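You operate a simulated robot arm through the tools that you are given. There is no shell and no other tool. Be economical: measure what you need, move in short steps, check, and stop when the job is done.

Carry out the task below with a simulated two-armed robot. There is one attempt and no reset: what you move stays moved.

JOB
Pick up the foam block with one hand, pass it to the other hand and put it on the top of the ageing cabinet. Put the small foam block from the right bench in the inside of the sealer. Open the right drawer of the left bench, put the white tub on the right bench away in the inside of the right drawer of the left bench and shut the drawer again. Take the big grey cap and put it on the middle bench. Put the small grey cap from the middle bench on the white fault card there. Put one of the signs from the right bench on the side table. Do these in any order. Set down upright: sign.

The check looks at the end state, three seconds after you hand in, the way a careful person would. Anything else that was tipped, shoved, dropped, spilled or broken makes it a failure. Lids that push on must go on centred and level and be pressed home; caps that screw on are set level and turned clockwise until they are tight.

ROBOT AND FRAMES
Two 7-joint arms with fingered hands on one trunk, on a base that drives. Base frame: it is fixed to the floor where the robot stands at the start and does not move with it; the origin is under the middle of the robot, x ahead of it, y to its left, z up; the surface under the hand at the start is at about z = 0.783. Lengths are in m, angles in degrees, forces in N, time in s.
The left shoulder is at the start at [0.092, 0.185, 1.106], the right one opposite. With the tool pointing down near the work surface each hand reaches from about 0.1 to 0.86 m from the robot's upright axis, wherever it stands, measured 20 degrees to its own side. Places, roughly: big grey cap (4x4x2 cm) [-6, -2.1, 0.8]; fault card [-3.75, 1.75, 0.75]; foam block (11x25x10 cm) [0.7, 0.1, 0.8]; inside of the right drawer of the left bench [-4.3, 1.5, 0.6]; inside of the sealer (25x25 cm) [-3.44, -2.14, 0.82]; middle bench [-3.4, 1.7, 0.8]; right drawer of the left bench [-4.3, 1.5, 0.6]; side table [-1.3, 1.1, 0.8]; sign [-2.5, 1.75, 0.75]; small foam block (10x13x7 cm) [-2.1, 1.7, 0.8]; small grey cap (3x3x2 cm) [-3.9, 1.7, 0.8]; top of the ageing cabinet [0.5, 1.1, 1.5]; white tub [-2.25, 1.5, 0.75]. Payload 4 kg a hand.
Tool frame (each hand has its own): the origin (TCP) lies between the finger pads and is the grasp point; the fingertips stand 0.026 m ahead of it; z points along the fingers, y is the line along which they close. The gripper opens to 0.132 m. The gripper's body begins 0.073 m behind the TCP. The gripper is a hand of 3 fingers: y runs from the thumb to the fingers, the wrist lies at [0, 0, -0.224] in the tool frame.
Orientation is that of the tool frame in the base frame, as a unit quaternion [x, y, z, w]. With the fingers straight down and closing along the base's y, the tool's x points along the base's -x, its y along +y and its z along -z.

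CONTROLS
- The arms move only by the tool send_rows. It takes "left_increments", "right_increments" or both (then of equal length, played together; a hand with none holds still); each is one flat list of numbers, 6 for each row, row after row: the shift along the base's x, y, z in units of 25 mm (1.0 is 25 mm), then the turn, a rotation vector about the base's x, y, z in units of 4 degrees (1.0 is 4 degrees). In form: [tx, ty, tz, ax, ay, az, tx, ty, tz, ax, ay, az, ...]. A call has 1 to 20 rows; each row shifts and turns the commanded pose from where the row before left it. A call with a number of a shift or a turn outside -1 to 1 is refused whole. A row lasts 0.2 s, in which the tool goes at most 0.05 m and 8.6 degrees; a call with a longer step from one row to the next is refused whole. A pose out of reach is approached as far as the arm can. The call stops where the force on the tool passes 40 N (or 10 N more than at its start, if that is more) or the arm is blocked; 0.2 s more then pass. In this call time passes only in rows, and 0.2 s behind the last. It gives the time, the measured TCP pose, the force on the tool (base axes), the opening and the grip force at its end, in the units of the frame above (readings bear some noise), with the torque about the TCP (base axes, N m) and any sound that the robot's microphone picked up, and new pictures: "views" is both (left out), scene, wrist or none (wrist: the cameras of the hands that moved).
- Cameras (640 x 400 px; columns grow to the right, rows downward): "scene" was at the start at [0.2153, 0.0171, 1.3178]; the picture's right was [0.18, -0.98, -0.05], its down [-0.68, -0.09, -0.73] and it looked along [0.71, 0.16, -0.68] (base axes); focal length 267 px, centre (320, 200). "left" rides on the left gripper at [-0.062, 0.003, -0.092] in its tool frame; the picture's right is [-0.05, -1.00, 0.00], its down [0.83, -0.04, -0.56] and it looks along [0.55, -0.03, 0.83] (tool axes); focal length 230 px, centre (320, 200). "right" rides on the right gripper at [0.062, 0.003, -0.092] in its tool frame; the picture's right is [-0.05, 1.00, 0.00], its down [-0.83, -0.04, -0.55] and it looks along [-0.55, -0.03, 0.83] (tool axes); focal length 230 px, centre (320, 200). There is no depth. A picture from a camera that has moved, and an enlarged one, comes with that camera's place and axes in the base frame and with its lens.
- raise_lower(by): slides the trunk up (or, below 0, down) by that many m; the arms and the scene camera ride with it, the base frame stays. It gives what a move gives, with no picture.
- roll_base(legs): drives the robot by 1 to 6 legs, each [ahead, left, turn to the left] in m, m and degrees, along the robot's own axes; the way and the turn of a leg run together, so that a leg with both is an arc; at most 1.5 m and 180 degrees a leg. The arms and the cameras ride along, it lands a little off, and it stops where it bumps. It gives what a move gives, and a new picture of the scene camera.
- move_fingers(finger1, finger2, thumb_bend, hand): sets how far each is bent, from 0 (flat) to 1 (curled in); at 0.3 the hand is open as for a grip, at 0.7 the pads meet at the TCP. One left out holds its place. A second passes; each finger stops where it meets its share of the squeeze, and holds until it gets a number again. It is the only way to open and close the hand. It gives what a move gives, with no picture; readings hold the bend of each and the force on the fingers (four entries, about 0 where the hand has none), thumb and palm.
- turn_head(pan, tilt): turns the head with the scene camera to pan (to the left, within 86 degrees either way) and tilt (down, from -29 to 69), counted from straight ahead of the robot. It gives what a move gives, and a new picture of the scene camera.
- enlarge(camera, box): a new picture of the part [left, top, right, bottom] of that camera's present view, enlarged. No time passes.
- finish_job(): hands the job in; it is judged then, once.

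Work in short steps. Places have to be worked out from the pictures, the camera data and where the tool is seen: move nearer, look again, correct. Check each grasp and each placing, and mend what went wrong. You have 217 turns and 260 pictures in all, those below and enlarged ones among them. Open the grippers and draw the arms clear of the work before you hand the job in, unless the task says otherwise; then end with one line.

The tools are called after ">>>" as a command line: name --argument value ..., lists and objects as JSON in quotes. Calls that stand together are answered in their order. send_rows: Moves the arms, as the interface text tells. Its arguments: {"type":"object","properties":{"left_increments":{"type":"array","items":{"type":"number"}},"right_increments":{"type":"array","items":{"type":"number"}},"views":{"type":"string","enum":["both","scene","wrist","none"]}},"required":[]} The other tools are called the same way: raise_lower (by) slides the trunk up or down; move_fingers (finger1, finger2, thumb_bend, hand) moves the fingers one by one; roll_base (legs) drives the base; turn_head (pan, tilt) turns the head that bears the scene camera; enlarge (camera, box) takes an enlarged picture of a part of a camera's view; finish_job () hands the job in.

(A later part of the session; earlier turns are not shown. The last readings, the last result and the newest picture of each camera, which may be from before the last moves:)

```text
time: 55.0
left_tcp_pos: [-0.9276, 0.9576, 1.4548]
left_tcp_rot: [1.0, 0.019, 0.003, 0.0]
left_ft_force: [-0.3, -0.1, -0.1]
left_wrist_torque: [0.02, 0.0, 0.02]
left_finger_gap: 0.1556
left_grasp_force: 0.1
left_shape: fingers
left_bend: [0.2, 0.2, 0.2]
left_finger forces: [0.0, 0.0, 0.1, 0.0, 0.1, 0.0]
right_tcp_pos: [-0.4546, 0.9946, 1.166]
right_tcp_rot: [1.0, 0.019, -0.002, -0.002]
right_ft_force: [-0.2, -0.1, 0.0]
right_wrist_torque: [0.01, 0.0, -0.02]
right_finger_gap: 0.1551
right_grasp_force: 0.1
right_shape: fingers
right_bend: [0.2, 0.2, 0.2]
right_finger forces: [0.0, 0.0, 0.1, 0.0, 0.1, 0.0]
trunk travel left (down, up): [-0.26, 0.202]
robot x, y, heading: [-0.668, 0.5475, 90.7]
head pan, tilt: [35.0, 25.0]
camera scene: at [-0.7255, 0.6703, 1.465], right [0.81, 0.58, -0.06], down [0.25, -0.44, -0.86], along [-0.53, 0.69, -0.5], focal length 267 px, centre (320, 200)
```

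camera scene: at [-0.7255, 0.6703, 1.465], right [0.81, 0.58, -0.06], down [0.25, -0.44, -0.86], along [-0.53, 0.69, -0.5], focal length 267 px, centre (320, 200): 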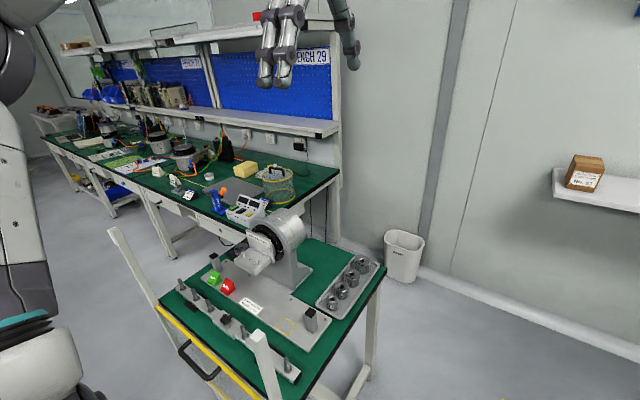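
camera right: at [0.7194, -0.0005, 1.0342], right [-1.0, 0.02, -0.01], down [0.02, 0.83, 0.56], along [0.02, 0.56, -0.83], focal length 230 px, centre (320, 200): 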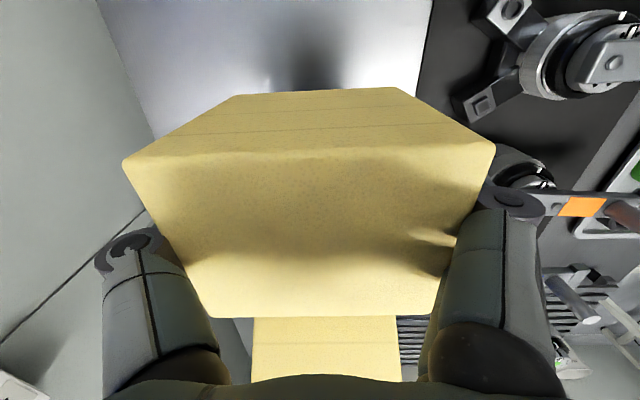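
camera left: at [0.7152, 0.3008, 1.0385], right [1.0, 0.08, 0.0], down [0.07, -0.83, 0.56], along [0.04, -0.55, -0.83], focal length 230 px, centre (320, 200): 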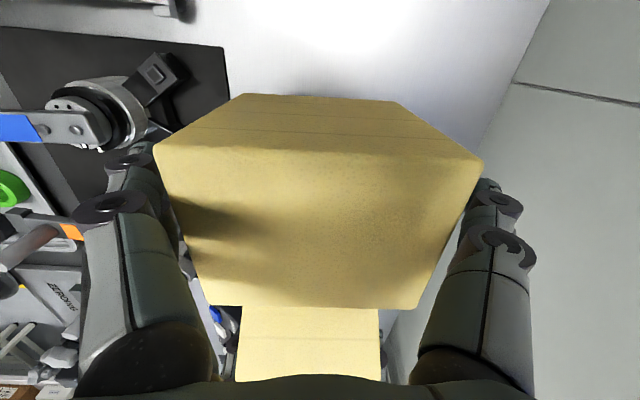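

The side table spans roughly x −1.55…−0.96, y 0.82…1.33, and the right bench's front edge is at y≈1.22. I back off to y≈0.3, slide left past the table, and come forward to the right bench.

>>> roll_base --legs '[[-0.25, 0, -0.7], [0, 1.5, 0], [0.4, 0, 0]]'

>>> turn_head --pan 0 --tilt 35

```text
time: 66.1
left_tcp_pos: [-2.4228, 1.1272, 1.4541]
left_tcp_rot: [1.0, 0.005, 0.002, -0.001]
left_ft_force: [0.3, 0.0, -0.6]
left_wrist_torque: [0.01, -0.01, -0.01]
left_finger_gap: 0.1556
left_grasp_force: 0.0
left_shape: fingers
left_bend: [0.2, 0.2, 0.2]
left_finger forces: [0.0, 0.0, 0.0, 0.0, 0.0, 0.0]
right_tcp_pos: [-1.9502, 1.1513, 1.166]
right_tcp_rot: [1.0, 0.004, -0.001, -0.002]
right_ft_force: [-0.1, 0.0, -0.5]
right_wrist_torque: [0.05, -0.01, 0.01]
right_finger_gap: 0.1551
right_grasp_force: 0.0
right_shape: fingers
right_bend: [0.2, 0.2, 0.2]
right_finger forces: [0.1, 0.0, 0.0, 0.1, 0.1, 0.1]
trunk travel left (down, up): [-0.26, 0.202]
robot x, y, heading: [-2.1776, 0.7082, 89.0]
head pan, tilt: [35.0, 25.0]
camera scene: at [-2.2291, 0.8341, 1.4652], right [0.83, 0.55, -0.06], down [0.23, -0.44, -0.86], along [-0.51, 0.7, -0.5], focal length 267 px, centre (320, 200)
```

scene: 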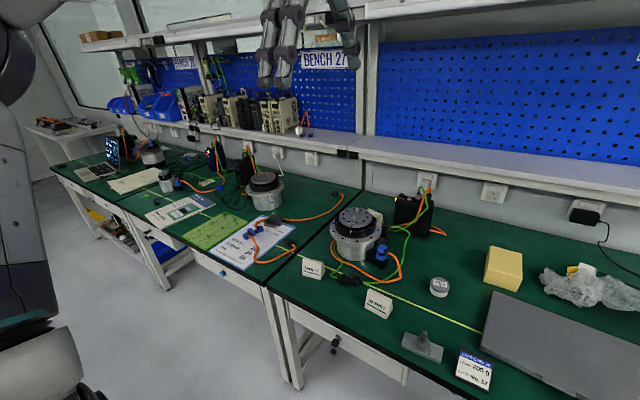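

```text
time: 67.1
left_tcp_pos: [-2.4225, 1.128, 1.4548]
left_tcp_rot: [1.0, 0.005, 0.003, 0.0]
left_ft_force: [-0.3, -0.5, -0.3]
left_wrist_torque: [-0.02, -0.03, -0.01]
left_finger_gap: 0.1557
left_grasp_force: 0.0
left_shape: fingers
left_bend: [0.2, 0.2, 0.2]
left_finger forces: [0.0, 0.1, 0.0, 0.0, 0.0, 0.0]
right_tcp_pos: [-1.9489, 1.1532, 1.1667]
right_tcp_rot: [1.0, 0.004, -0.001, -0.003]
right_ft_force: [0.5, -0.1, 0.6]
right_wrist_torque: [0.04, -0.01, -0.06]
right_finger_gap: 0.1553
right_grasp_force: 0.0
right_shape: fingers
right_bend: [0.2, 0.2, 0.2]
right_finger forces: [0.1, 0.0, 0.0, 0.0, 0.0, 0.1]
trunk travel left (down, up): [-0.26, 0.202]
robot x, y, heading: [-2.1771, 0.711, 88.9]
head pan, tilt: [0.0, 35.0]
camera scene: at [-2.1762, 0.8444, 1.4481], right [1.0, -0.02, 0.0], down [-0.01, -0.66, -0.75], along [0.01, 0.75, -0.66], focal length 267 px, centre (320, 200)
```

scene: 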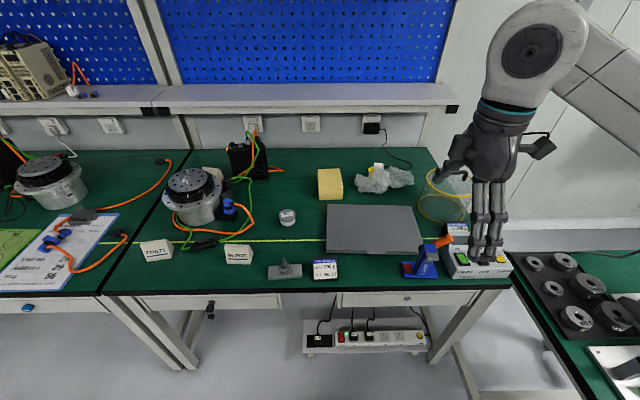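

I see two small signs, a round tub, and the yellow foam block on the right bench. I enlarge to read and measure.

>>> enlarge --camera "scene" --box '[120, 150, 440, 300]'

```text
2.00 times, centred on (280, 225) of scene
camera zoom: at [-2.1762, 0.8444, 1.4481], right [1.0, -0.02, 0.0], down [-0.01, -0.66, -0.75], along [0.01, 0.75, -0.66], focal length 534 px, centre (400, 150)
```

zoom: 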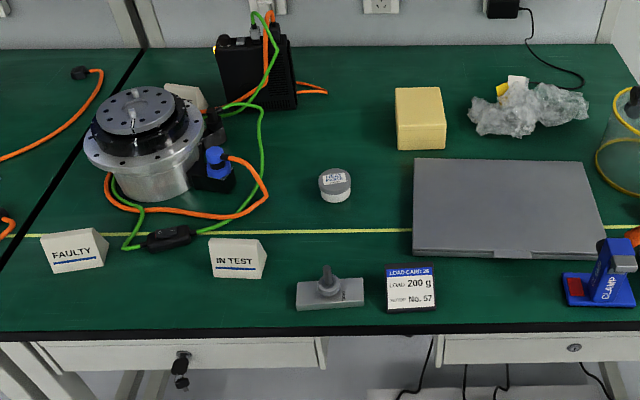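

The "IN TEST" sign is at about (−2.42, 1.34), the tub at (−2.28, 1.50), the foam at (−2.12, 1.70). I drive 0.18 m nearer and turn both hands back −90° to close along the robot's left–right.

>>> roll_base --legs '[[0.17, 0, 1]]'

>>> send_rows --left_increments '[0, 0, 0, 0, 0, -1, 0, 0, 0, 0, 0, -1, 0, 0, 0, 0, 0, -1, 0, 0, 0, 0, 0, -1, 0, 0, 0, 0, 0, -1, 0, 0, 0, 0, 0, -1, 0, 0, 0, 0, 0, -1, 0, 0, 0, 0, 0, -1, 0, 0, 0, 0, 0, -1, 0, 0, 0, 0, 0, -1, 0, 0, 0, 0, 0, -1, 0, 0, 0, 0, 0, -1, 0, 0, 0, 0, 0, -1, 0, 0, 0, 0, 0, -1, 0, 0, 0, 0, 0, -1, 0, 0, 0, 0, 0, -1, 0, 0, 0, 0, 0, -1, 0, 0, 0, 0, 0, -1, 0, 0, 0, 0, 0, -1, 0, 0, 0, 0, 0, -1]' --right_increments '[0, 0, 0, 0, 0, -1, 0, 0, 0, 0, 0, -1, 0, 0, 0, 0, 0, -1, 0, 0, 0, 0, 0, -1, 0, 0, 0, 0, 0, -1, 0, 0, 0, 0, 0, -1, 0, 0, 0, 0, 0, -1, 0, 0, 0, 0, 0, -1, 0, 0, 0, 0, 0, -1, 0, 0, 0, 0, 0, -1, 0, 0, 0, 0, 0, -1, 0, 0, 0, 0, 0, -1, 0, 0, 0, 0, 0, -1, 0, 0, 0, 0, 0, -1, 0, 0, 0, 0, 0, -1, 0, 0, 0, 0, 0, -1, 0, 0, 0, 0, 0, -1, 0, 0, 0, 0, 0, -1, 0, 0, 0, 0, 0, -1, 0, 0, 0, 0, 0, -1]' --views "none"

```text
time: 68.5
left_tcp_pos: [-2.4286, 1.2907, 1.4543]
left_tcp_rot: [1.0, 0.014, 0.003, -0.002]
left_ft_force: [-0.5, -0.9, 0.3]
left_wrist_torque: [0.06, 0.02, 0.01]
left_finger_gap: 0.1558
left_grasp_force: 0.1
left_shape: fingers
left_bend: [0.2, 0.2, 0.2]
left_finger forces: [0.0, 0.0, 0.0, 0.0, 0.0, 0.1]
right_tcp_pos: [-1.9553, 1.3242, 1.1682]
right_tcp_rot: [1.0, 0.015, -0.001, -0.004]
right_ft_force: [-0.1, -0.5, -0.2]
right_wrist_torque: [0.0, -0.02, 0.0]
right_finger_gap: 0.155
right_grasp_force: 0.0
right_shape: fingers
right_bend: [0.2, 0.2, 0.2]
right_finger forces: [0.0, 0.1, 0.0, 0.1, 0.0, 0.0]
trunk travel left (down, up): [-0.26, 0.202]
robot x, y, heading: [-2.1702, 0.8778, 89.9]
head pan, tilt: [0.0, 35.0]
camera scene: at [-2.1769, 1.0122, 1.4485], right [1.0, 0.0, 0.0], down [0.0, -0.66, -0.76], along [0.0, 0.76, -0.66], focal length 267 px, centre (320, 200)
```

scene: 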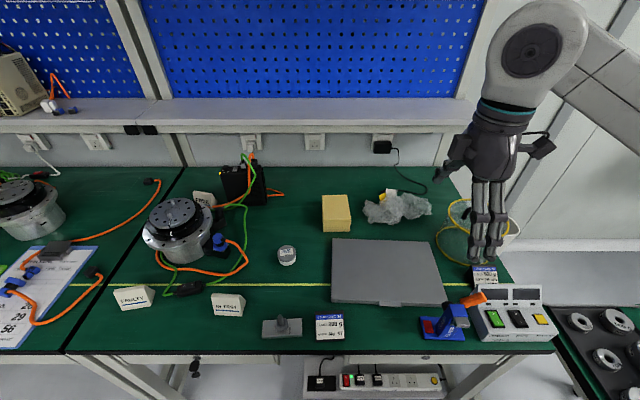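

```text
time: 72.7
left_tcp_pos: [-2.4286, 1.294, 1.4529]
left_tcp_rot: [0.774, -0.633, 0.002, 0.0]
left_ft_force: [-0.3, 0.0, 0.7]
left_wrist_torque: [-0.03, 0.02, 0.03]
left_finger_gap: 0.1557
left_grasp_force: 0.2
left_shape: fingers
left_bend: [0.2, 0.2, 0.2]
left_finger forces: [0.0, 0.1, 0.0, 0.0, 0.0, 0.0]
right_tcp_pos: [-1.9557, 1.3257, 1.1671]
right_tcp_rot: [0.775, -0.632, 0.001, -0.002]
right_ft_force: [0.5, -0.7, -0.6]
right_wrist_torque: [0.0, 0.0, 0.02]
right_finger_gap: 0.155
right_grasp_force: 0.1
right_shape: fingers
right_bend: [0.2, 0.2, 0.2]
right_finger forces: [0.0, 0.0, 0.1, 0.0, 0.1, 0.0]
trunk travel left (down, up): [-0.26, 0.202]
robot x, y, heading: [-2.1729, 0.8754, 89.9]
head pan, tilt: [0.0, 35.0]
```

The shelf's front edge is about y≈1.65, z≈1.12, so the foam must be taken with a forward-tilted hand. First I bring the left hand over the sign and finish both turns, tilting the right hand 45° forward.

>>> send_rows --left_increments '[0, 0, -0.95, 0, 0, -1, 0, 0, -0.95, 0, 0, -1, 0, 0, -0.95, 0, 0, -0.85, 0.04, 0.2, -0.95, 0, 0, 0, 0.04, 0.2, -0.95, 0, 0, 0, 0.04, 0.2, -0.95, 0, 0, 0, 0.04, 0.2, -0.95, 0, 0, 0, 0.04, 0.2, -0.95, 0, 0, 0, 0.04, 0.2, -0.95, 0, 0, 0, 0.04, 0.2, -0.95, 0, 0, 0, 0, 0, -0.95, 0, 0, 0, 0, 0, -0.95, 0, 0, 0, 0, 0, -0.95, 0, 0, 0, 0, 0, -0.95, 0, 0, 0, 0, 0, -0.95, 0, 0, 0, 0, 0, -0.95, 0, 0, 0, 0, 0, -0.95, 0, 0, 0]' --right_increments '[0, 0, 0, 0, 0, -1, 0, 0, 0, 0, 0, -1, 0, 0, 0, 0, 0, -0.85, -0.5, 0, 0, 1, 0, 0, -0.5, 0, 0, 1, 0, 0, -0.5, 0, 0, 1, 0, 0, -0.5, 0, 0, 1, 0, 0, -0.5, 0, 0, 1, 0, 0, -0.5, 0, -0.3, 1, 0, 0, -0.5, 0, -0.3, 1, 0, 0, -0.5, 0, -0.3, 1, 0, 0, -0.5, 0, -0.3, 1, 0, 0, -0.5, 0, -0.3, 1, 0, 0, -0.5, 0, -0.3, 1, 0, 0, -0.5, 0, -0.3, 0.3, 0, 0, -0.3, 0, 0, 0, 0, 0, -0.3, 0, 0, 0, 0, 0]' --views "both"

```text
time: 76.3
left_tcp_pos: [-2.4212, 1.3295, 1.0469]
left_tcp_rot: [0.708, -0.706, 0.002, 0.001]
left_ft_force: [-0.7, 0.5, -0.5]
left_wrist_torque: [-0.01, -0.03, 0.03]
left_finger_gap: 0.1553
left_grasp_force: 0.1
left_shape: fingers
left_bend: [0.2, 0.2, 0.2]
left_finger forces: [0.1, 0.0, 0.0, 0.1, 0.0, 0.1]
right_tcp_pos: [-2.1208, 1.3257, 1.1145]
right_tcp_rot: [0.653, -0.652, -0.271, -0.274]
right_ft_force: [0.3, -0.1, 0.3]
right_wrist_torque: [-0.02, 0.03, -0.02]
right_finger_gap: 0.1552
right_grasp_force: 0.1
right_shape: fingers
right_bend: [0.2, 0.2, 0.2]
right_finger forces: [0.0, 0.0, 0.0, 0.0, 0.0, 0.0]
trunk travel left (down, up): [-0.26, 0.202]
robot x, y, heading: [-2.1736, 0.8792, 90.1]
head pan, tilt: [0.0, 35.0]
camera scene: at [-2.1777, 1.015, 1.448], right [1.0, 0.0, 0.0], down [0.0, -0.66, -0.75], along [0.0, 0.75, -0.66], focal length 267 px, centre (320, 200)
camera right: at [-2.1239, 1.2165, 1.1356], right [-1.0, 0.04, 0.03], down [0.04, 0.19, 0.98], along [0.03, 0.98, -0.19], focal length 230 px, centre (320, 200)
camera left: at [-2.4245, 1.3917, 1.1401], right [1.0, 0.06, 0.0], down [0.05, -0.83, 0.56], along [0.03, -0.56, -0.83], focal length 230 px, centre (320, 200)
```

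scene: 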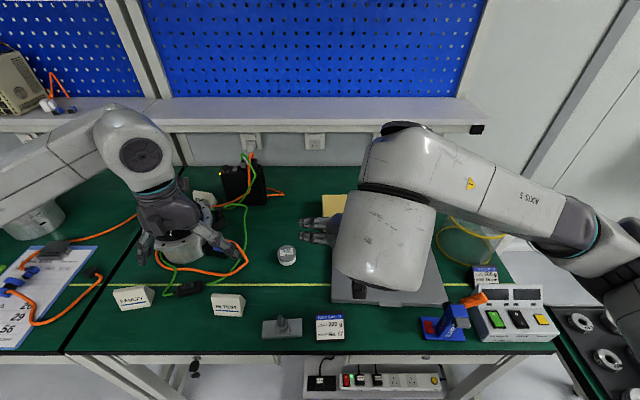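
right: 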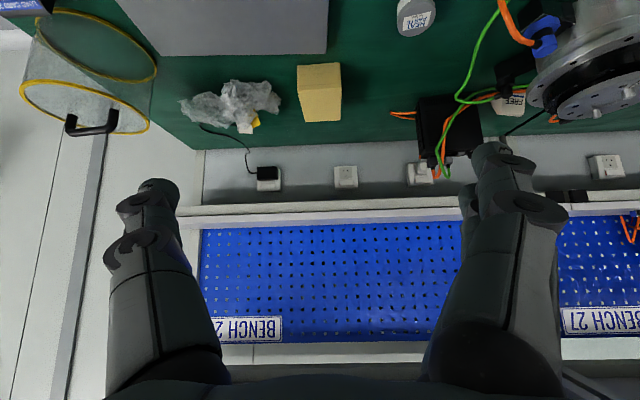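
left: 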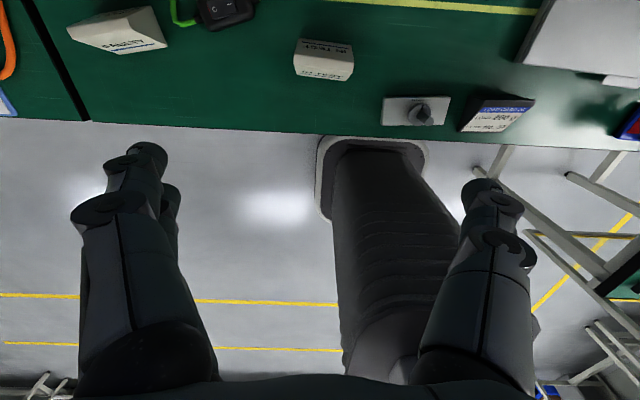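

The sign's centre is about (−2.419, 1.372), ~9 cm wide along x. I set the left opening to grip pose and descend to z≈0.81 over it for a check.

>>> move_fingers --hand "left" --finger1 0.3 --finger2 0.3 --thumb_bend 0.3

>>> send_rows --left_increments '[0, 0.85, -0.95, 0, 0, 0, 0, 0.85, -0.95, 0, 0, 0, 0, 0, -0.95, 0, 0, 0, 0, 0, -0.95, 0, 0, 0, 0, 0, -0.95, 0, 0, 0, 0, 0, -0.95, 0, 0, 0, 0, 0, -0.95, 0, 0, 0, 0, 0, -0.95, 0, 0, 0, 0, 0, -0.95, 0, 0, 0, 0, 0, -0.9, 0, 0, 0]' --views "both"

```text
time: 77.3
left_tcp_pos: [-2.421, 1.3289, 1.0478]
left_tcp_rot: [0.709, -0.706, 0.003, 0.001]
left_ft_force: [0.6, -0.5, -1.2]
left_wrist_torque: [-0.01, 0.02, 0.02]
left_finger_gap: 0.1352
left_grasp_force: 0.1
left_shape: fingers
left_bend: [0.3, 0.3, 0.3]
left_finger forces: [0.0, 0.0, 0.0, 0.0, 0.1, 0.0]
right_tcp_pos: [-2.1199, 1.3249, 1.1135]
right_tcp_rot: [0.654, -0.652, -0.27, -0.273]
right_ft_force: [0.4, 0.8, 0.5]
right_wrist_torque: [-0.01, -0.01, 0.01]
right_finger_gap: 0.1554
right_grasp_force: 0.0
right_shape: fingers
right_bend: [0.2, 0.2, 0.2]
right_finger forces: [0.1, 0.1, 0.0, 0.0, 0.0, 0.1]
trunk travel left (down, up): [-0.26, 0.202]
robot x, y, heading: [-2.1792, 0.8759, 90.0]
head pan, tilt: [0.0, 35.0]
```

```text
time: 79.5
left_tcp_pos: [-2.4231, 1.3698, 0.8139]
left_tcp_rot: [0.709, -0.706, 0.002, 0.001]
left_ft_force: [-0.5, 0.5, -0.1]
left_wrist_torque: [0.0, 0.0, 0.01]
left_finger_gap: 0.1352
left_grasp_force: 0.0
left_shape: fingers
left_bend: [0.3, 0.3, 0.3]
left_finger forces: [0.1, 0.0, 0.0, 0.1, 0.0, 0.0]
right_tcp_pos: [-2.121, 1.3256, 1.1133]
right_tcp_rot: [0.654, -0.652, -0.269, -0.273]
right_ft_force: [0.5, 0.9, -0.2]
right_wrist_torque: [-0.01, 0.0, 0.0]
right_finger_gap: 0.1551
right_grasp_force: 0.0
right_shape: fingers
right_bend: [0.2, 0.2, 0.2]
right_finger forces: [0.1, 0.0, 0.0, 0.1, 0.0, 0.0]
trunk travel left (down, up): [-0.26, 0.202]
robot x, y, heading: [-2.1758, 0.8788, 90.2]
head pan, tilt: [0.0, 35.0]
camera scene: at [-2.177, 1.0149, 1.448], right [1.0, 0.0, 0.0], down [0.0, -0.66, -0.75], along [0.0, 0.75, -0.66], focal length 267 px, centre (320, 200)
camera left: at [-2.4254, 1.4331, 0.9045], right [1.0, 0.06, 0.0], down [0.05, -0.83, 0.56], along [0.03, -0.56, -0.83], focal length 230 px, centre (320, 200)
```

scene: 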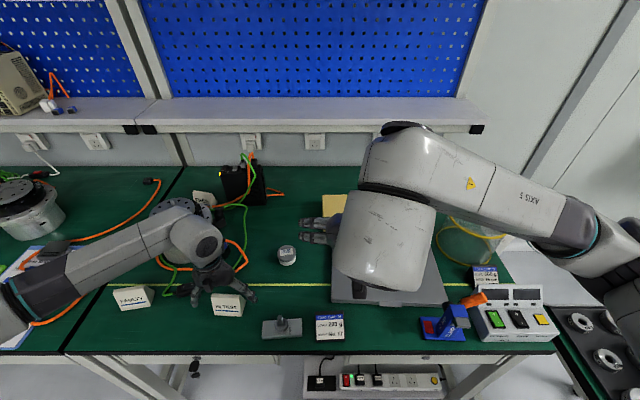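
left: 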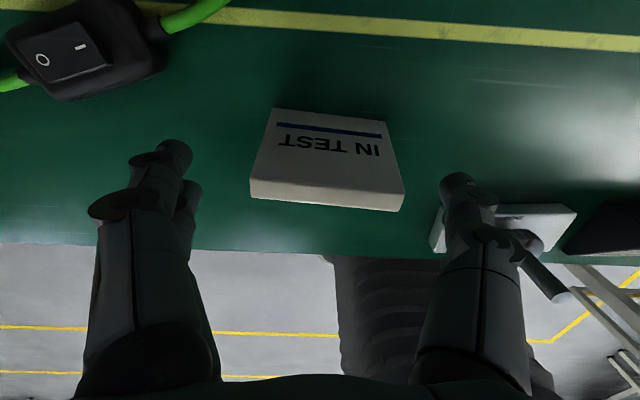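

The sign sits between the fingers, centre x≈−2.415. I shift 6 mm, lower 4.5 cm and close.

>>> send_rows --left_increments '[0.2, -0.1, -0.6, 0, 0, 0, 0, 0, -0.6, 0, 0, 0, 0, 0, -0.6, 0, 0, 0]' --views "none"

>>> move_fingers --hand "left" --finger1 0.55 --finger2 0.55 --thumb_bend 0.55

>>> enlarge --camera "left" --box '[80, 50, 560, 350]'

```text
time: 80.3
left_tcp_pos: [-2.416, 1.3688, 0.7734]
left_tcp_rot: [0.709, -0.705, 0.0, -0.003]
left_ft_force: [-2.9, 0.0, 24.7]
left_wrist_torque: [-0.03, -0.2, 0.14]
left_finger_gap: 0.1369
left_grasp_force: 12.6
left_shape: fingers
left_bend: [0.29, 0.29, 0.3]
left_finger forces: [4.7, 6.2, 0.0, 0.1, 13.9, 0.0]
right_tcp_pos: [-2.1195, 1.3201, 1.1161]
right_tcp_rot: [0.653, -0.652, -0.272, -0.275]
right_ft_force: [-0.1, -0.5, 0.7]
right_wrist_torque: [-0.01, 0.03, 0.0]
right_finger_gap: 0.1552
right_grasp_force: 0.0
right_shape: fingers
right_bend: [0.2, 0.2, 0.2]
right_finger forces: [0.0, 0.0, 0.0, 0.0, 0.1, 0.1]
trunk travel left (down, up): [-0.26, 0.202]
robot x, y, heading: [-2.1757, 0.8773, 89.9]
head pan, tilt: [0.0, 35.0]
```

```text
time: 80.9
left_tcp_pos: [-2.4132, 1.3701, 0.7746]
left_tcp_rot: [0.708, -0.706, 0.002, -0.006]
left_ft_force: [-0.4, -9.4, 30.5]
left_wrist_torque: [-0.24, -0.17, -0.12]
left_finger_gap: 0.1225
left_grasp_force: 15.5
left_shape: fingers
left_bend: [0.33, 0.33, 0.41]
left_finger forces: [8.1, 6.4, 0.0, 0.0, 17.2, 0.0]
right_tcp_pos: [-2.1206, 1.3229, 1.1148]
right_tcp_rot: [0.653, -0.652, -0.271, -0.274]
right_ft_force: [0.0, -0.4, 1.1]
right_wrist_torque: [-0.01, -0.01, 0.0]
right_finger_gap: 0.1549
right_grasp_force: 0.1
right_shape: fingers
right_bend: [0.2, 0.2, 0.2]
right_finger forces: [0.1, 0.0, 0.1, 0.1, 0.0, 0.1]
trunk travel left (down, up): [-0.26, 0.202]
robot x, y, heading: [-2.1779, 0.8807, 90.2]
head pan, tilt: [0.0, 35.0]
stopped (left hand): the force on the tool passed its limit at 41 N (the readings are from after the stop); the commanded pose is now the measured one
```

```text
1.33 times, centred on (320, 200) of left
camera zoom: at [-2.4165, 1.4318, 0.8679], right [1.0, 0.05, 0.01], down [0.04, -0.83, 0.55], along [0.04, -0.55, -0.83], focal length 307 px, centre (320, 200)
```

zoom: 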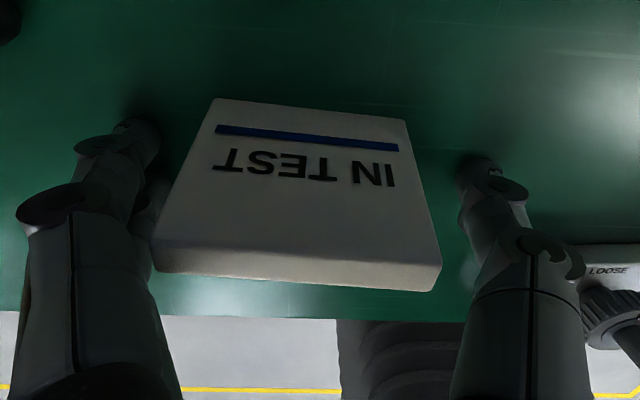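

The fingertips touch the bench (bench top ≈0.745). I rise 10 mm and close again.

>>> send_rows --left_increments '[0, 0, 0.45, 0, 0, 0]' --views "none"

>>> move_fingers --hand "left" --finger1 0.58 --finger2 0.58 --thumb_bend 0.58

>>> enlarge --camera "left" --box '[80, 50, 560, 350]'

```text
time: 81.3
left_tcp_pos: [-2.4158, 1.3712, 0.7803]
left_tcp_rot: [0.708, -0.706, 0.002, -0.002]
left_ft_force: [2.6, -0.1, 5.0]
left_wrist_torque: [-0.03, -0.29, -0.02]
left_finger_gap: 0.1007
left_grasp_force: 1.9
left_shape: fingers
left_bend: [0.38, 0.38, 0.44]
left_finger forces: [0.1, 0.0, 0.1, 0.0, 3.7, 0.0]
right_tcp_pos: [-2.1198, 1.3259, 1.1132]
right_tcp_rot: [-0.653, 0.653, 0.269, 0.274]
right_ft_force: [-0.4, 0.0, 1.3]
right_wrist_torque: [0.0, -0.01, -0.01]
right_finger_gap: 0.1552
right_grasp_force: 0.0
right_shape: fingers
right_bend: [0.2, 0.2, 0.2]
right_finger forces: [0.1, 0.1, 0.1, 0.1, 0.0, 0.1]
trunk travel left (down, up): [-0.26, 0.202]
robot x, y, heading: [-2.1741, 0.8766, 89.7]
head pan, tilt: [0.0, 35.0]
```

```text
time: 82.3
left_tcp_pos: [-2.4162, 1.3708, 0.7821]
left_tcp_rot: [0.71, -0.704, 0.001, -0.003]
left_ft_force: [-5.9, 0.9, 8.7]
left_wrist_torque: [0.0, 0.62, -0.02]
left_finger_gap: 0.0728
left_grasp_force: 13.4
left_shape: fingers
left_bend: [0.48, 0.47, 0.53]
left_finger forces: [9.7, 9.2, 0.0, 0.0, 9.1, 0.0]
right_tcp_pos: [-2.1205, 1.3238, 1.1148]
right_tcp_rot: [0.652, -0.652, -0.271, -0.275]
right_ft_force: [-0.5, 0.2, 0.1]
right_wrist_torque: [0.02, -0.01, 0.03]
right_finger_gap: 0.1552
right_grasp_force: 0.1
right_shape: fingers
right_bend: [0.2, 0.2, 0.2]
right_finger forces: [0.1, 0.0, 0.0, 0.0, 0.0, 0.0]
trunk travel left (down, up): [-0.26, 0.202]
robot x, y, heading: [-2.1762, 0.878, 90.1]
head pan, tilt: [0.0, 35.0]
```

```text
1.33 times, centred on (320, 200) of left
camera zoom: at [-2.4196, 1.4327, 0.8746], right [1.0, 0.06, 0.01], down [0.04, -0.83, 0.55], along [0.04, -0.55, -0.83], focal length 307 px, centre (320, 200)
```

zoom: 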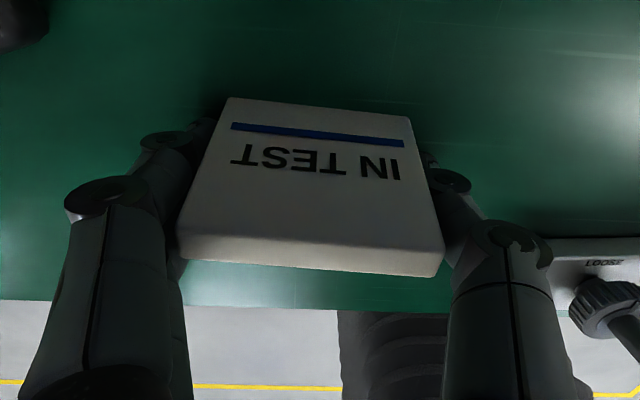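

The sign is held at 7.3 cm. I tighten a little and lift 3 cm to check.

>>> move_fingers --hand "left" --finger1 0.65 --finger2 0.65 --thumb_bend 0.65

>>> send_rows --left_increments '[0, 0, 0.5, 0, 0, 0, 0, 0, 0.8, 0, 0, 0, 0, 0, 0.8, 0, 0, 0]' --views "wrist"

```text
time: 83.3
left_tcp_pos: [-2.414, 1.3704, 0.7814]
left_tcp_rot: [0.709, -0.705, 0.002, -0.004]
left_ft_force: [3.4, 0.5, 5.0]
left_wrist_torque: [0.02, 0.19, -0.07]
left_finger_gap: 0.0716
left_grasp_force: 20.2
left_shape: fingers
left_bend: [0.47, 0.46, 0.58]
left_finger forces: [12.4, 10.1, 0.1, 0.1, 17.8, 0.0]
right_tcp_pos: [-2.1192, 1.3246, 1.114]
right_tcp_rot: [0.653, -0.652, -0.271, -0.274]
right_ft_force: [-0.4, -0.1, -0.2]
right_wrist_torque: [-0.01, 0.02, -0.02]
right_finger_gap: 0.1552
right_grasp_force: 0.1
right_shape: fingers
right_bend: [0.2, 0.2, 0.2]
right_finger forces: [0.1, 0.0, 0.0, 0.0, 0.1, 0.0]
trunk travel left (down, up): [-0.26, 0.202]
robot x, y, heading: [-2.1747, 0.8759, 90.0]
head pan, tilt: [0.0, 35.0]
```

```text
time: 84.1
left_tcp_pos: [-2.4146, 1.3711, 0.8359]
left_tcp_rot: [0.709, -0.706, 0.002, -0.002]
left_ft_force: [0.7, 0.5, -0.7]
left_wrist_torque: [0.03, -0.02, 0.0]
left_finger_gap: 0.0719
left_grasp_force: 16.7
left_shape: fingers
left_bend: [0.47, 0.46, 0.58]
left_finger forces: [8.3, 8.7, 0.1, 0.0, 16.9, 0.0]
right_tcp_pos: [-2.1211, 1.3263, 1.1127]
right_tcp_rot: [0.653, -0.652, -0.269, -0.274]
right_ft_force: [-0.2, 0.4, 0.7]
right_wrist_torque: [0.02, 0.01, -0.01]
right_finger_gap: 0.1551
right_grasp_force: 0.1
right_shape: fingers
right_bend: [0.2, 0.2, 0.2]
right_finger forces: [0.0, 0.1, 0.0, 0.1, 0.0, 0.0]
trunk travel left (down, up): [-0.26, 0.202]
robot x, y, heading: [-2.1733, 0.8764, 90.1]
head pan, tilt: [0.0, 35.0]
camera left: at [-2.4186, 1.433, 0.9269], right [1.0, 0.06, 0.01], down [0.04, -0.83, 0.56], along [0.04, -0.55, -0.83], focal length 230 px, centre (320, 200)
```

left: 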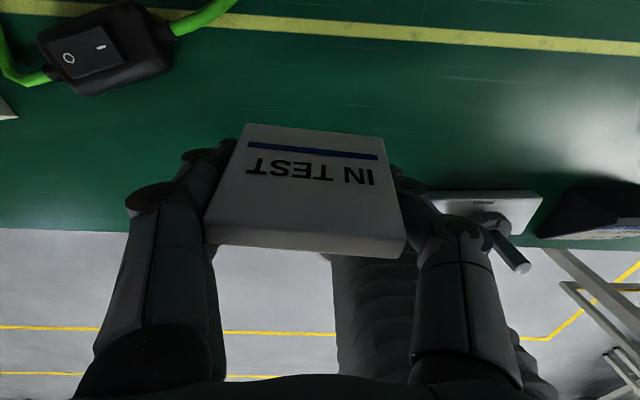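

The sign is held. I raise the left hand out of the way, and bring the right hand along its axis towards the foam.

>>> send_rows --left_increments '[0, -0.5, 1, 0, 0, 0, 0, -0.5, 1, 0, 0, 0, 0, -0.5, 1, 0, 0, 0, 0, -0.5, 1, 0, 0, 0, 0, -0.5, 1, 0, 0, 0, 0, -0.5, 1, 0, 0, 0, 0, -0.5, 1, 0, 0, 0, 0, 0, 1, 0, 0, 0]' --right_increments '[0, 0.87, -0.82, 0, 0, 0, 0, 0.87, -0.82, 0, 0, 0, 0, 0.87, -0.82, 0, 0, 0, 0, 0.87, -0.82, 0, 0, 0, 0, 0.87, -0.82, 0, 0, 0, 0, 0.87, -0.82, 0, 0, 0, 0, 0.87, -0.82, 0, 0, 0, 0, 0.87, -0.82, 0, 0, 0]' --views "both"

```text
time: 85.9
left_tcp_pos: [-2.4156, 1.2844, 1.0341]
left_tcp_rot: [0.709, -0.705, 0.001, -0.002]
left_ft_force: [0.1, 0.1, -0.3]
left_wrist_torque: [-0.01, 0.02, 0.03]
left_finger_gap: 0.0718
left_grasp_force: 16.8
left_shape: fingers
left_bend: [0.47, 0.46, 0.58]
left_finger forces: [8.1, 8.4, 0.0, 0.0, 16.7, 0.0]
right_tcp_pos: [-2.1191, 1.4983, 0.9496]
right_tcp_rot: [0.653, -0.652, -0.271, -0.274]
right_ft_force: [0.5, 0.6, -0.6]
right_wrist_torque: [0.0, -0.02, 0.03]
right_finger_gap: 0.1549
right_grasp_force: 0.1
right_shape: fingers
right_bend: [0.2, 0.2, 0.2]
right_finger forces: [0.1, 0.0, 0.1, 0.0, 0.1, 0.0]
trunk travel left (down, up): [-0.26, 0.202]
robot x, y, heading: [-2.1794, 0.8769, 89.9]
head pan, tilt: [0.0, 35.0]
camera scene: at [-2.1766, 1.0155, 1.4479], right [1.0, 0.0, 0.0], down [0.0, -0.66, -0.75], along [0.0, 0.75, -0.66], focal length 267 px, centre (320, 200)
camera right: at [-2.1228, 1.3896, 0.9703], right [-1.0, 0.04, 0.03], down [0.04, 0.19, 0.98], along [0.03, 0.98, -0.19], focal length 230 px, centre (320, 200)
camera left: at [-2.4188, 1.3458, 1.1264], right [1.0, 0.06, 0.01], down [0.04, -0.83, 0.56], along [0.04, -0.56, -0.83], focal length 230 px, centre (320, 200)
```

scene: 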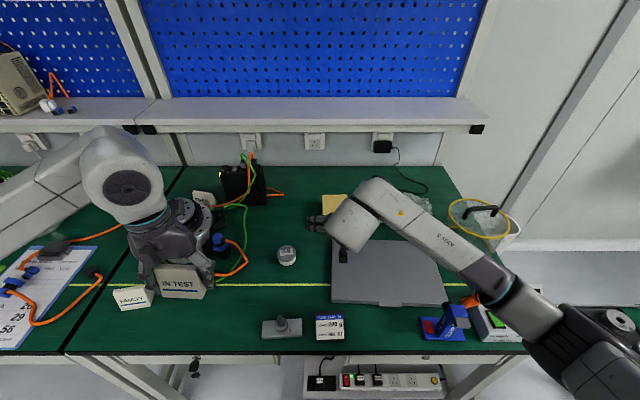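
right: 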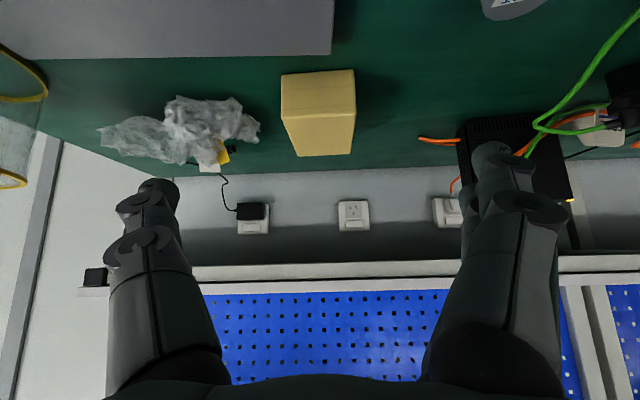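
left: 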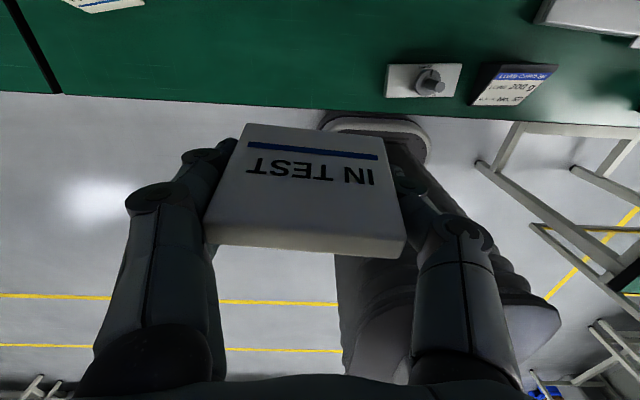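

The foam is centred at x≈−2.118 with its near top edge at (1.645, 0.815). I slide in along the tool axis to TCP (1.68, 0.785).

>>> send_rows --right_increments '[0, 0.91, -0.82, 0, 0, 0, 0, 0.91, -0.82, 0, 0, 0, 0, 0.91, -0.82, 0, 0, 0, 0, 0.91, -0.82, 0, 0, 0, 0, 0.91, -0.82, 0, 0, 0, 0, 0.91, -0.82, 0, 0, 0, 0, 0.91, -0.82, 0, 0, 0, 0, 0.91, -0.82, 0, 0, 0]' --views "wrist"

```text
time: 87.7
left_tcp_pos: [-2.415, 1.2839, 1.0343]
left_tcp_rot: [0.709, -0.706, 0.003, -0.002]
left_ft_force: [0.1, -0.9, -0.4]
left_wrist_torque: [-0.02, -0.01, 0.0]
left_finger_gap: 0.072
left_grasp_force: 16.5
left_shape: fingers
left_bend: [0.47, 0.46, 0.58]
left_finger forces: [8.3, 8.4, 0.1, 0.0, 16.7, 0.0]
right_tcp_pos: [-2.1239, 1.6837, 0.785]
right_tcp_rot: [0.653, -0.652, -0.27, -0.274]
right_ft_force: [0.2, -1.3, -0.3]
right_wrist_torque: [0.0, -0.01, 0.01]
right_finger_gap: 0.1552
right_grasp_force: 0.1
right_shape: fingers
right_bend: [0.2, 0.2, 0.2]
right_finger forces: [0.0, 0.0, 0.1, 0.0, 0.2, 0.0]
trunk travel left (down, up): [-0.26, 0.202]
robot x, y, heading: [-2.1724, 0.8819, 89.9]
head pan, tilt: [0.0, 35.0]
camera right: at [-2.1262, 1.5736, 0.8068], right [-1.0, 0.04, 0.03], down [0.04, 0.19, 0.98], along [0.03, 0.98, -0.19], focal length 230 px, centre (320, 200)
```

right: 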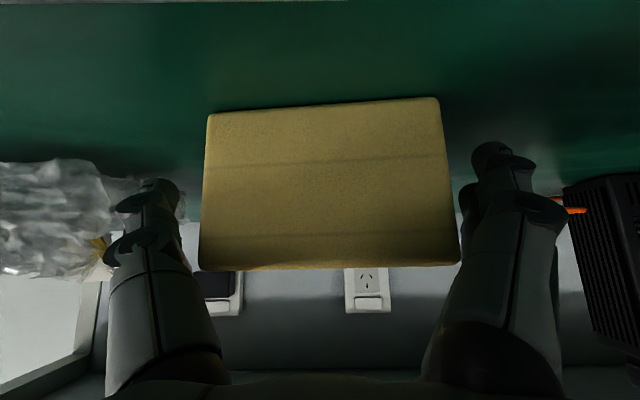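

The foam is between the fingers. I close the right hand.

>>> move_fingers --hand "right" --finger1 0.55 --finger2 0.55 --thumb_bend 0.55

>>> send_rows --right_increments '[0, 0, 0.6, 0, 0, 0, 0, 0, 0.6, 0, 0, 0, 0, -0.8, 0.6, 0, 0, 0, 0, -0.8, 0.7, 0, 0, 0, 0, -0.8, 0.7, 0, 0, 0, 0, -0.8, 0.7, 0, 0, 0, 0, -0.9, 0.7, 0, 0, 0, 0, -0.9, 0.7, 0, 0, 0, 0, -0.9, 0.7, 0, 0, 0, 0, -0.9, 0.7, 0, 0, 0, 0, -0.9, 0.7, 0, 0, 0, 0, -0.9, 0.7, 0, 0, 0, 0, -0.9, 0.7, 0, 0, 0]' --views "both"

```text
time: 88.7
left_tcp_pos: [-2.4162, 1.2822, 1.0353]
left_tcp_rot: [0.708, -0.706, 0.003, -0.002]
left_ft_force: [0.5, 0.0, -0.8]
left_wrist_torque: [0.0, -0.02, 0.02]
left_finger_gap: 0.0719
left_grasp_force: 16.4
left_shape: fingers
left_bend: [0.47, 0.46, 0.58]
left_finger forces: [8.3, 8.5, 0.0, 0.1, 16.7, 0.0]
right_tcp_pos: [-2.1232, 1.6822, 0.7862]
right_tcp_rot: [-0.652, 0.653, 0.27, 0.274]
right_ft_force: [-0.2, -0.1, 4.0]
right_wrist_torque: [-0.01, 0.24, -0.06]
right_finger_gap: 0.0935
right_grasp_force: 26.0
right_shape: fingers
right_bend: [0.45, 0.48, 0.52]
right_finger forces: [12.7, 14.4, 0.1, 0.0, 25.7, 0.0]
trunk travel left (down, up): [-0.26, 0.202]
robot x, y, heading: [-2.177, 0.8735, 90.0]
head pan, tilt: [0.0, 35.0]
```

```text
time: 91.5
left_tcp_pos: [-2.4155, 1.2827, 1.0349]
left_tcp_rot: [0.709, -0.706, 0.003, -0.003]
left_ft_force: [0.1, 0.5, -0.8]
left_wrist_torque: [0.02, -0.02, 0.0]
left_finger_gap: 0.0717
left_grasp_force: 16.2
left_shape: fingers
left_bend: [0.47, 0.46, 0.58]
left_finger forces: [8.2, 8.5, 0.0, 0.1, 16.6, 0.1]
right_tcp_pos: [-2.1216, 1.4444, 1.0064]
right_tcp_rot: [0.654, -0.652, -0.27, -0.274]
right_ft_force: [-0.9, -0.4, -0.3]
right_wrist_torque: [-0.01, 0.01, 0.01]
right_finger_gap: 0.093
right_grasp_force: 23.9
right_shape: fingers
right_bend: [0.45, 0.48, 0.52]
right_finger forces: [11.2, 12.5, 0.0, 0.0, 23.8, 0.0]
trunk travel left (down, up): [-0.26, 0.202]
robot x, y, heading: [-2.1765, 0.877, 89.9]
head pan, tilt: [0.0, 35.0]
camera scene: at [-2.177, 1.014, 1.4481], right [1.0, 0.0, 0.0], down [0.0, -0.66, -0.75], along [0.0, 0.75, -0.66], focal length 267 px, centre (320, 200)
camera right: at [-2.1243, 1.3343, 1.0278], right [-1.0, 0.04, 0.03], down [0.04, 0.19, 0.98], along [0.03, 0.98, -0.19], focal length 230 px, centre (320, 200)
```

scene: 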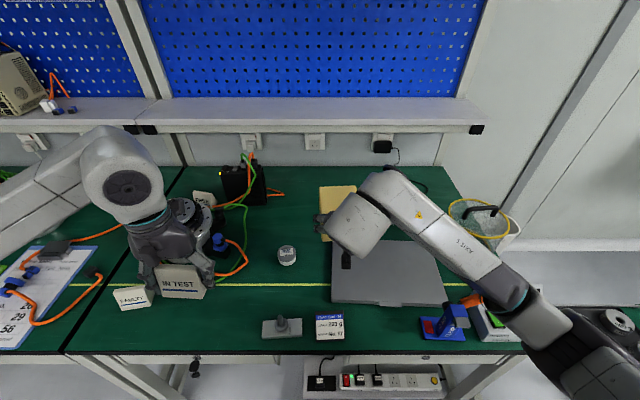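
right: 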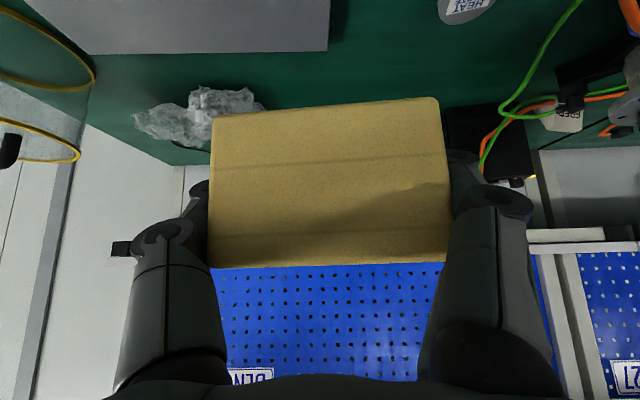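

Both are held. I retract the right hand, raise the trunk a bit, and drive back and right towards the side table.

>>> send_rows --right_increments '[0.5, -0.8, 0.3, 0, 0, 0, 0.7, -0.8, 0.3, 0, 0, 0, 0.7, -0.8, 0.3, 0, 0, 0, 0.7, -0.8, 0.3, 0, 0, 0, 0.7, -0.8, 0.3, 0, 0, 0, 0.7, -0.8, 0.3, 0, 0, 0, 0.7, -0.8, 0.3, 0, 0, 0, 0.7, 0, 0.3, 0, 0, 0]' --views "none"

>>> raise_lower --by 0.1

>>> roll_base --legs '[[-0.55, 0, 0], [0, -1.0, 0]]'

```text
time: 93.3
left_tcp_pos: [-2.4172, 1.2836, 1.0346]
left_tcp_rot: [0.708, -0.706, 0.002, -0.002]
left_ft_force: [-0.6, -0.6, -1.3]
left_wrist_torque: [-0.01, -0.03, 0.0]
left_finger_gap: 0.0717
left_grasp_force: 16.4
left_shape: fingers
left_bend: [0.47, 0.46, 0.58]
left_finger forces: [8.2, 8.5, 0.0, 0.0, 16.7, 0.1]
right_tcp_pos: [-2.0181, 1.3086, 1.0598]
right_tcp_rot: [0.664, -0.639, -0.275, -0.275]
right_ft_force: [-0.9, -0.2, -0.8]
right_wrist_torque: [0.0, -0.02, -0.01]
right_finger_gap: 0.093
right_grasp_force: 21.9
right_shape: fingers
right_bend: [0.45, 0.49, 0.52]
right_finger forces: [10.5, 11.2, 0.0, 0.0, 21.4, 0.0]
right hand out of reach, approached as far as the arm can: row 7, 8
trunk travel left (down, up): [-0.26, 0.202]
robot x, y, heading: [-2.1769, 0.8794, 89.8]
head pan, tilt: [0.0, 35.0]
```

```text
time: 94.6
left_tcp_pos: [-2.4145, 1.2832, 1.1352]
left_tcp_rot: [0.708, -0.706, 0.002, -0.002]
left_ft_force: [0.3, -0.1, -0.1]
left_wrist_torque: [0.02, -0.01, 0.03]
left_finger_gap: 0.0717
left_grasp_force: 16.5
left_shape: fingers
left_bend: [0.47, 0.46, 0.58]
left_finger forces: [8.2, 8.6, 0.0, 0.1, 16.7, 0.1]
right_tcp_pos: [-2.018, 1.3093, 1.1593]
right_tcp_rot: [0.653, -0.652, -0.27, -0.275]
right_ft_force: [0.1, -0.3, -0.9]
right_wrist_torque: [-0.03, 0.03, 0.01]
right_finger_gap: 0.0925
right_grasp_force: 21.5
right_shape: fingers
right_bend: [0.45, 0.49, 0.52]
right_finger forces: [10.5, 11.1, 0.0, 0.0, 21.2, 0.0]
trunk travel left (down, up): [-0.36, 0.102]
robot x, y, heading: [-2.1752, 0.8769, 89.9]
head pan, tilt: [0.0, 35.0]
```

```text
time: 102.6
left_tcp_pos: [-1.4135, 0.7329, 1.134]
left_tcp_rot: [0.71, -0.704, 0.002, -0.002]
left_ft_force: [-0.1, -0.9, -1.0]
left_wrist_torque: [0.0, -0.03, 0.01]
left_finger_gap: 0.072
left_grasp_force: 16.7
left_shape: fingers
left_bend: [0.47, 0.46, 0.58]
left_finger forces: [8.3, 8.5, 0.1, 0.1, 16.6, 0.1]
right_tcp_pos: [-1.0152, 0.7604, 1.16]
right_tcp_rot: [0.655, -0.65, -0.271, -0.273]
right_ft_force: [-0.1, -0.4, 0.0]
right_wrist_torque: [-0.02, 0.03, 0.03]
right_finger_gap: 0.0923
right_grasp_force: 21.3
right_shape: fingers
right_bend: [0.45, 0.49, 0.52]
right_finger forces: [10.4, 10.9, 0.0, 0.1, 21.2, 0.0]
trunk travel left (down, up): [-0.36, 0.102]
robot x, y, heading: [-1.1715, 0.3327, 90.4]
head pan, tilt: [0.0, 35.0]
camera scene: at [-1.173, 0.4225, 1.559], right [1.0, 0.0, 0.0], down [0.0, -0.6, -0.8], along [0.0, 0.8, -0.6], focal length 267 px, centre (320, 200)
```

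scene: 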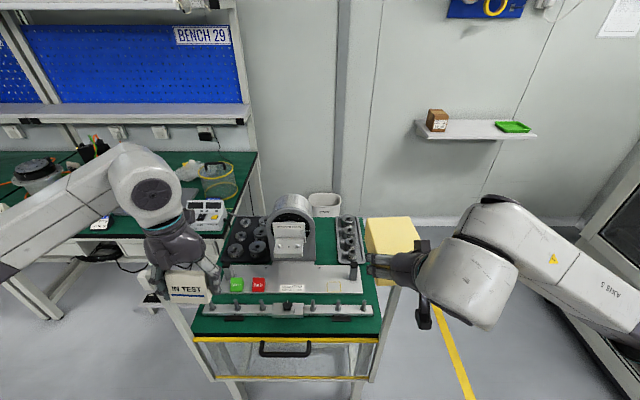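

I need to see free space on the side table; enlarging.

>>> enlarge --camera "scene" --box '[170, 180, 430, 350]'

```text
2.35 times, centred on (300, 265) of scene
camera zoom: at [-1.173, 0.4225, 1.559], right [1.0, 0.0, 0.0], down [0.0, -0.6, -0.8], along [0.0, 0.8, -0.6], focal length 629 px, centre (367, 47)
```

zoom: 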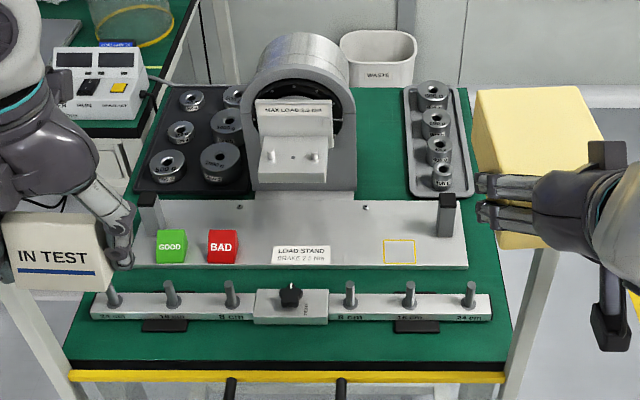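

The free front strip may fit; I zoom closer to measure it and the gap by the right tray.

>>> enlarge --camera "scene" --box '[190, 285, 390, 350]'

>>> turn_head --pan 0 --tilt 60

```text
3.20 times, centred on (290, 318) of scene
camera zoom: at [-1.173, 0.4225, 1.559], right [1.0, 0.0, 0.0], down [0.0, -0.6, -0.8], along [0.0, 0.8, -0.6], focal length 855 px, centre (416, -176)
```

zoom: 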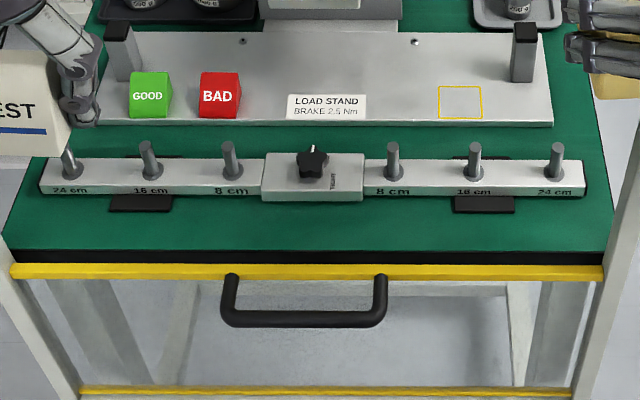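

```text
time: 103.5
left_tcp_pos: [-1.4118, 0.7322, 1.1349]
left_tcp_rot: [0.71, -0.704, 0.002, -0.003]
left_ft_force: [-0.6, -0.7, -1.3]
left_wrist_torque: [-0.01, -0.02, -0.02]
left_finger_gap: 0.0717
left_grasp_force: 16.9
left_shape: fingers
left_bend: [0.47, 0.46, 0.58]
left_finger forces: [8.2, 8.5, 0.0, 0.1, 16.7, 0.1]
right_tcp_pos: [-1.0164, 0.7601, 1.1588]
right_tcp_rot: [0.654, -0.651, -0.271, -0.274]
right_ft_force: [0.1, 0.0, -0.3]
right_wrist_torque: [-0.05, 0.01, -0.03]
right_finger_gap: 0.0925
right_grasp_force: 21.1
right_shape: fingers
right_bend: [0.45, 0.49, 0.52]
right_finger forces: [10.4, 11.1, 0.1, 0.0, 21.2, 0.0]
trunk travel left (down, up): [-0.36, 0.102]
robot x, y, heading: [-1.1718, 0.3296, 90.1]
head pan, tilt: [0.0, 60.0]
camera scene: at [-1.1725, 0.4002, 1.5254], right [1.0, 0.0, 0.0], down [0.0, -0.88, -0.48], along [0.0, 0.48, -0.88], focal length 267 px, centre (320, 200)
```

scene: 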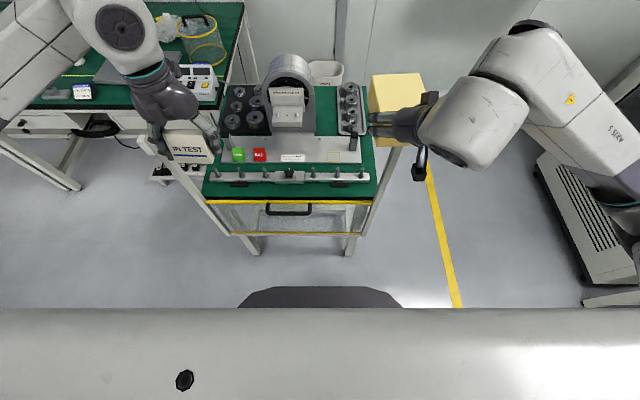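

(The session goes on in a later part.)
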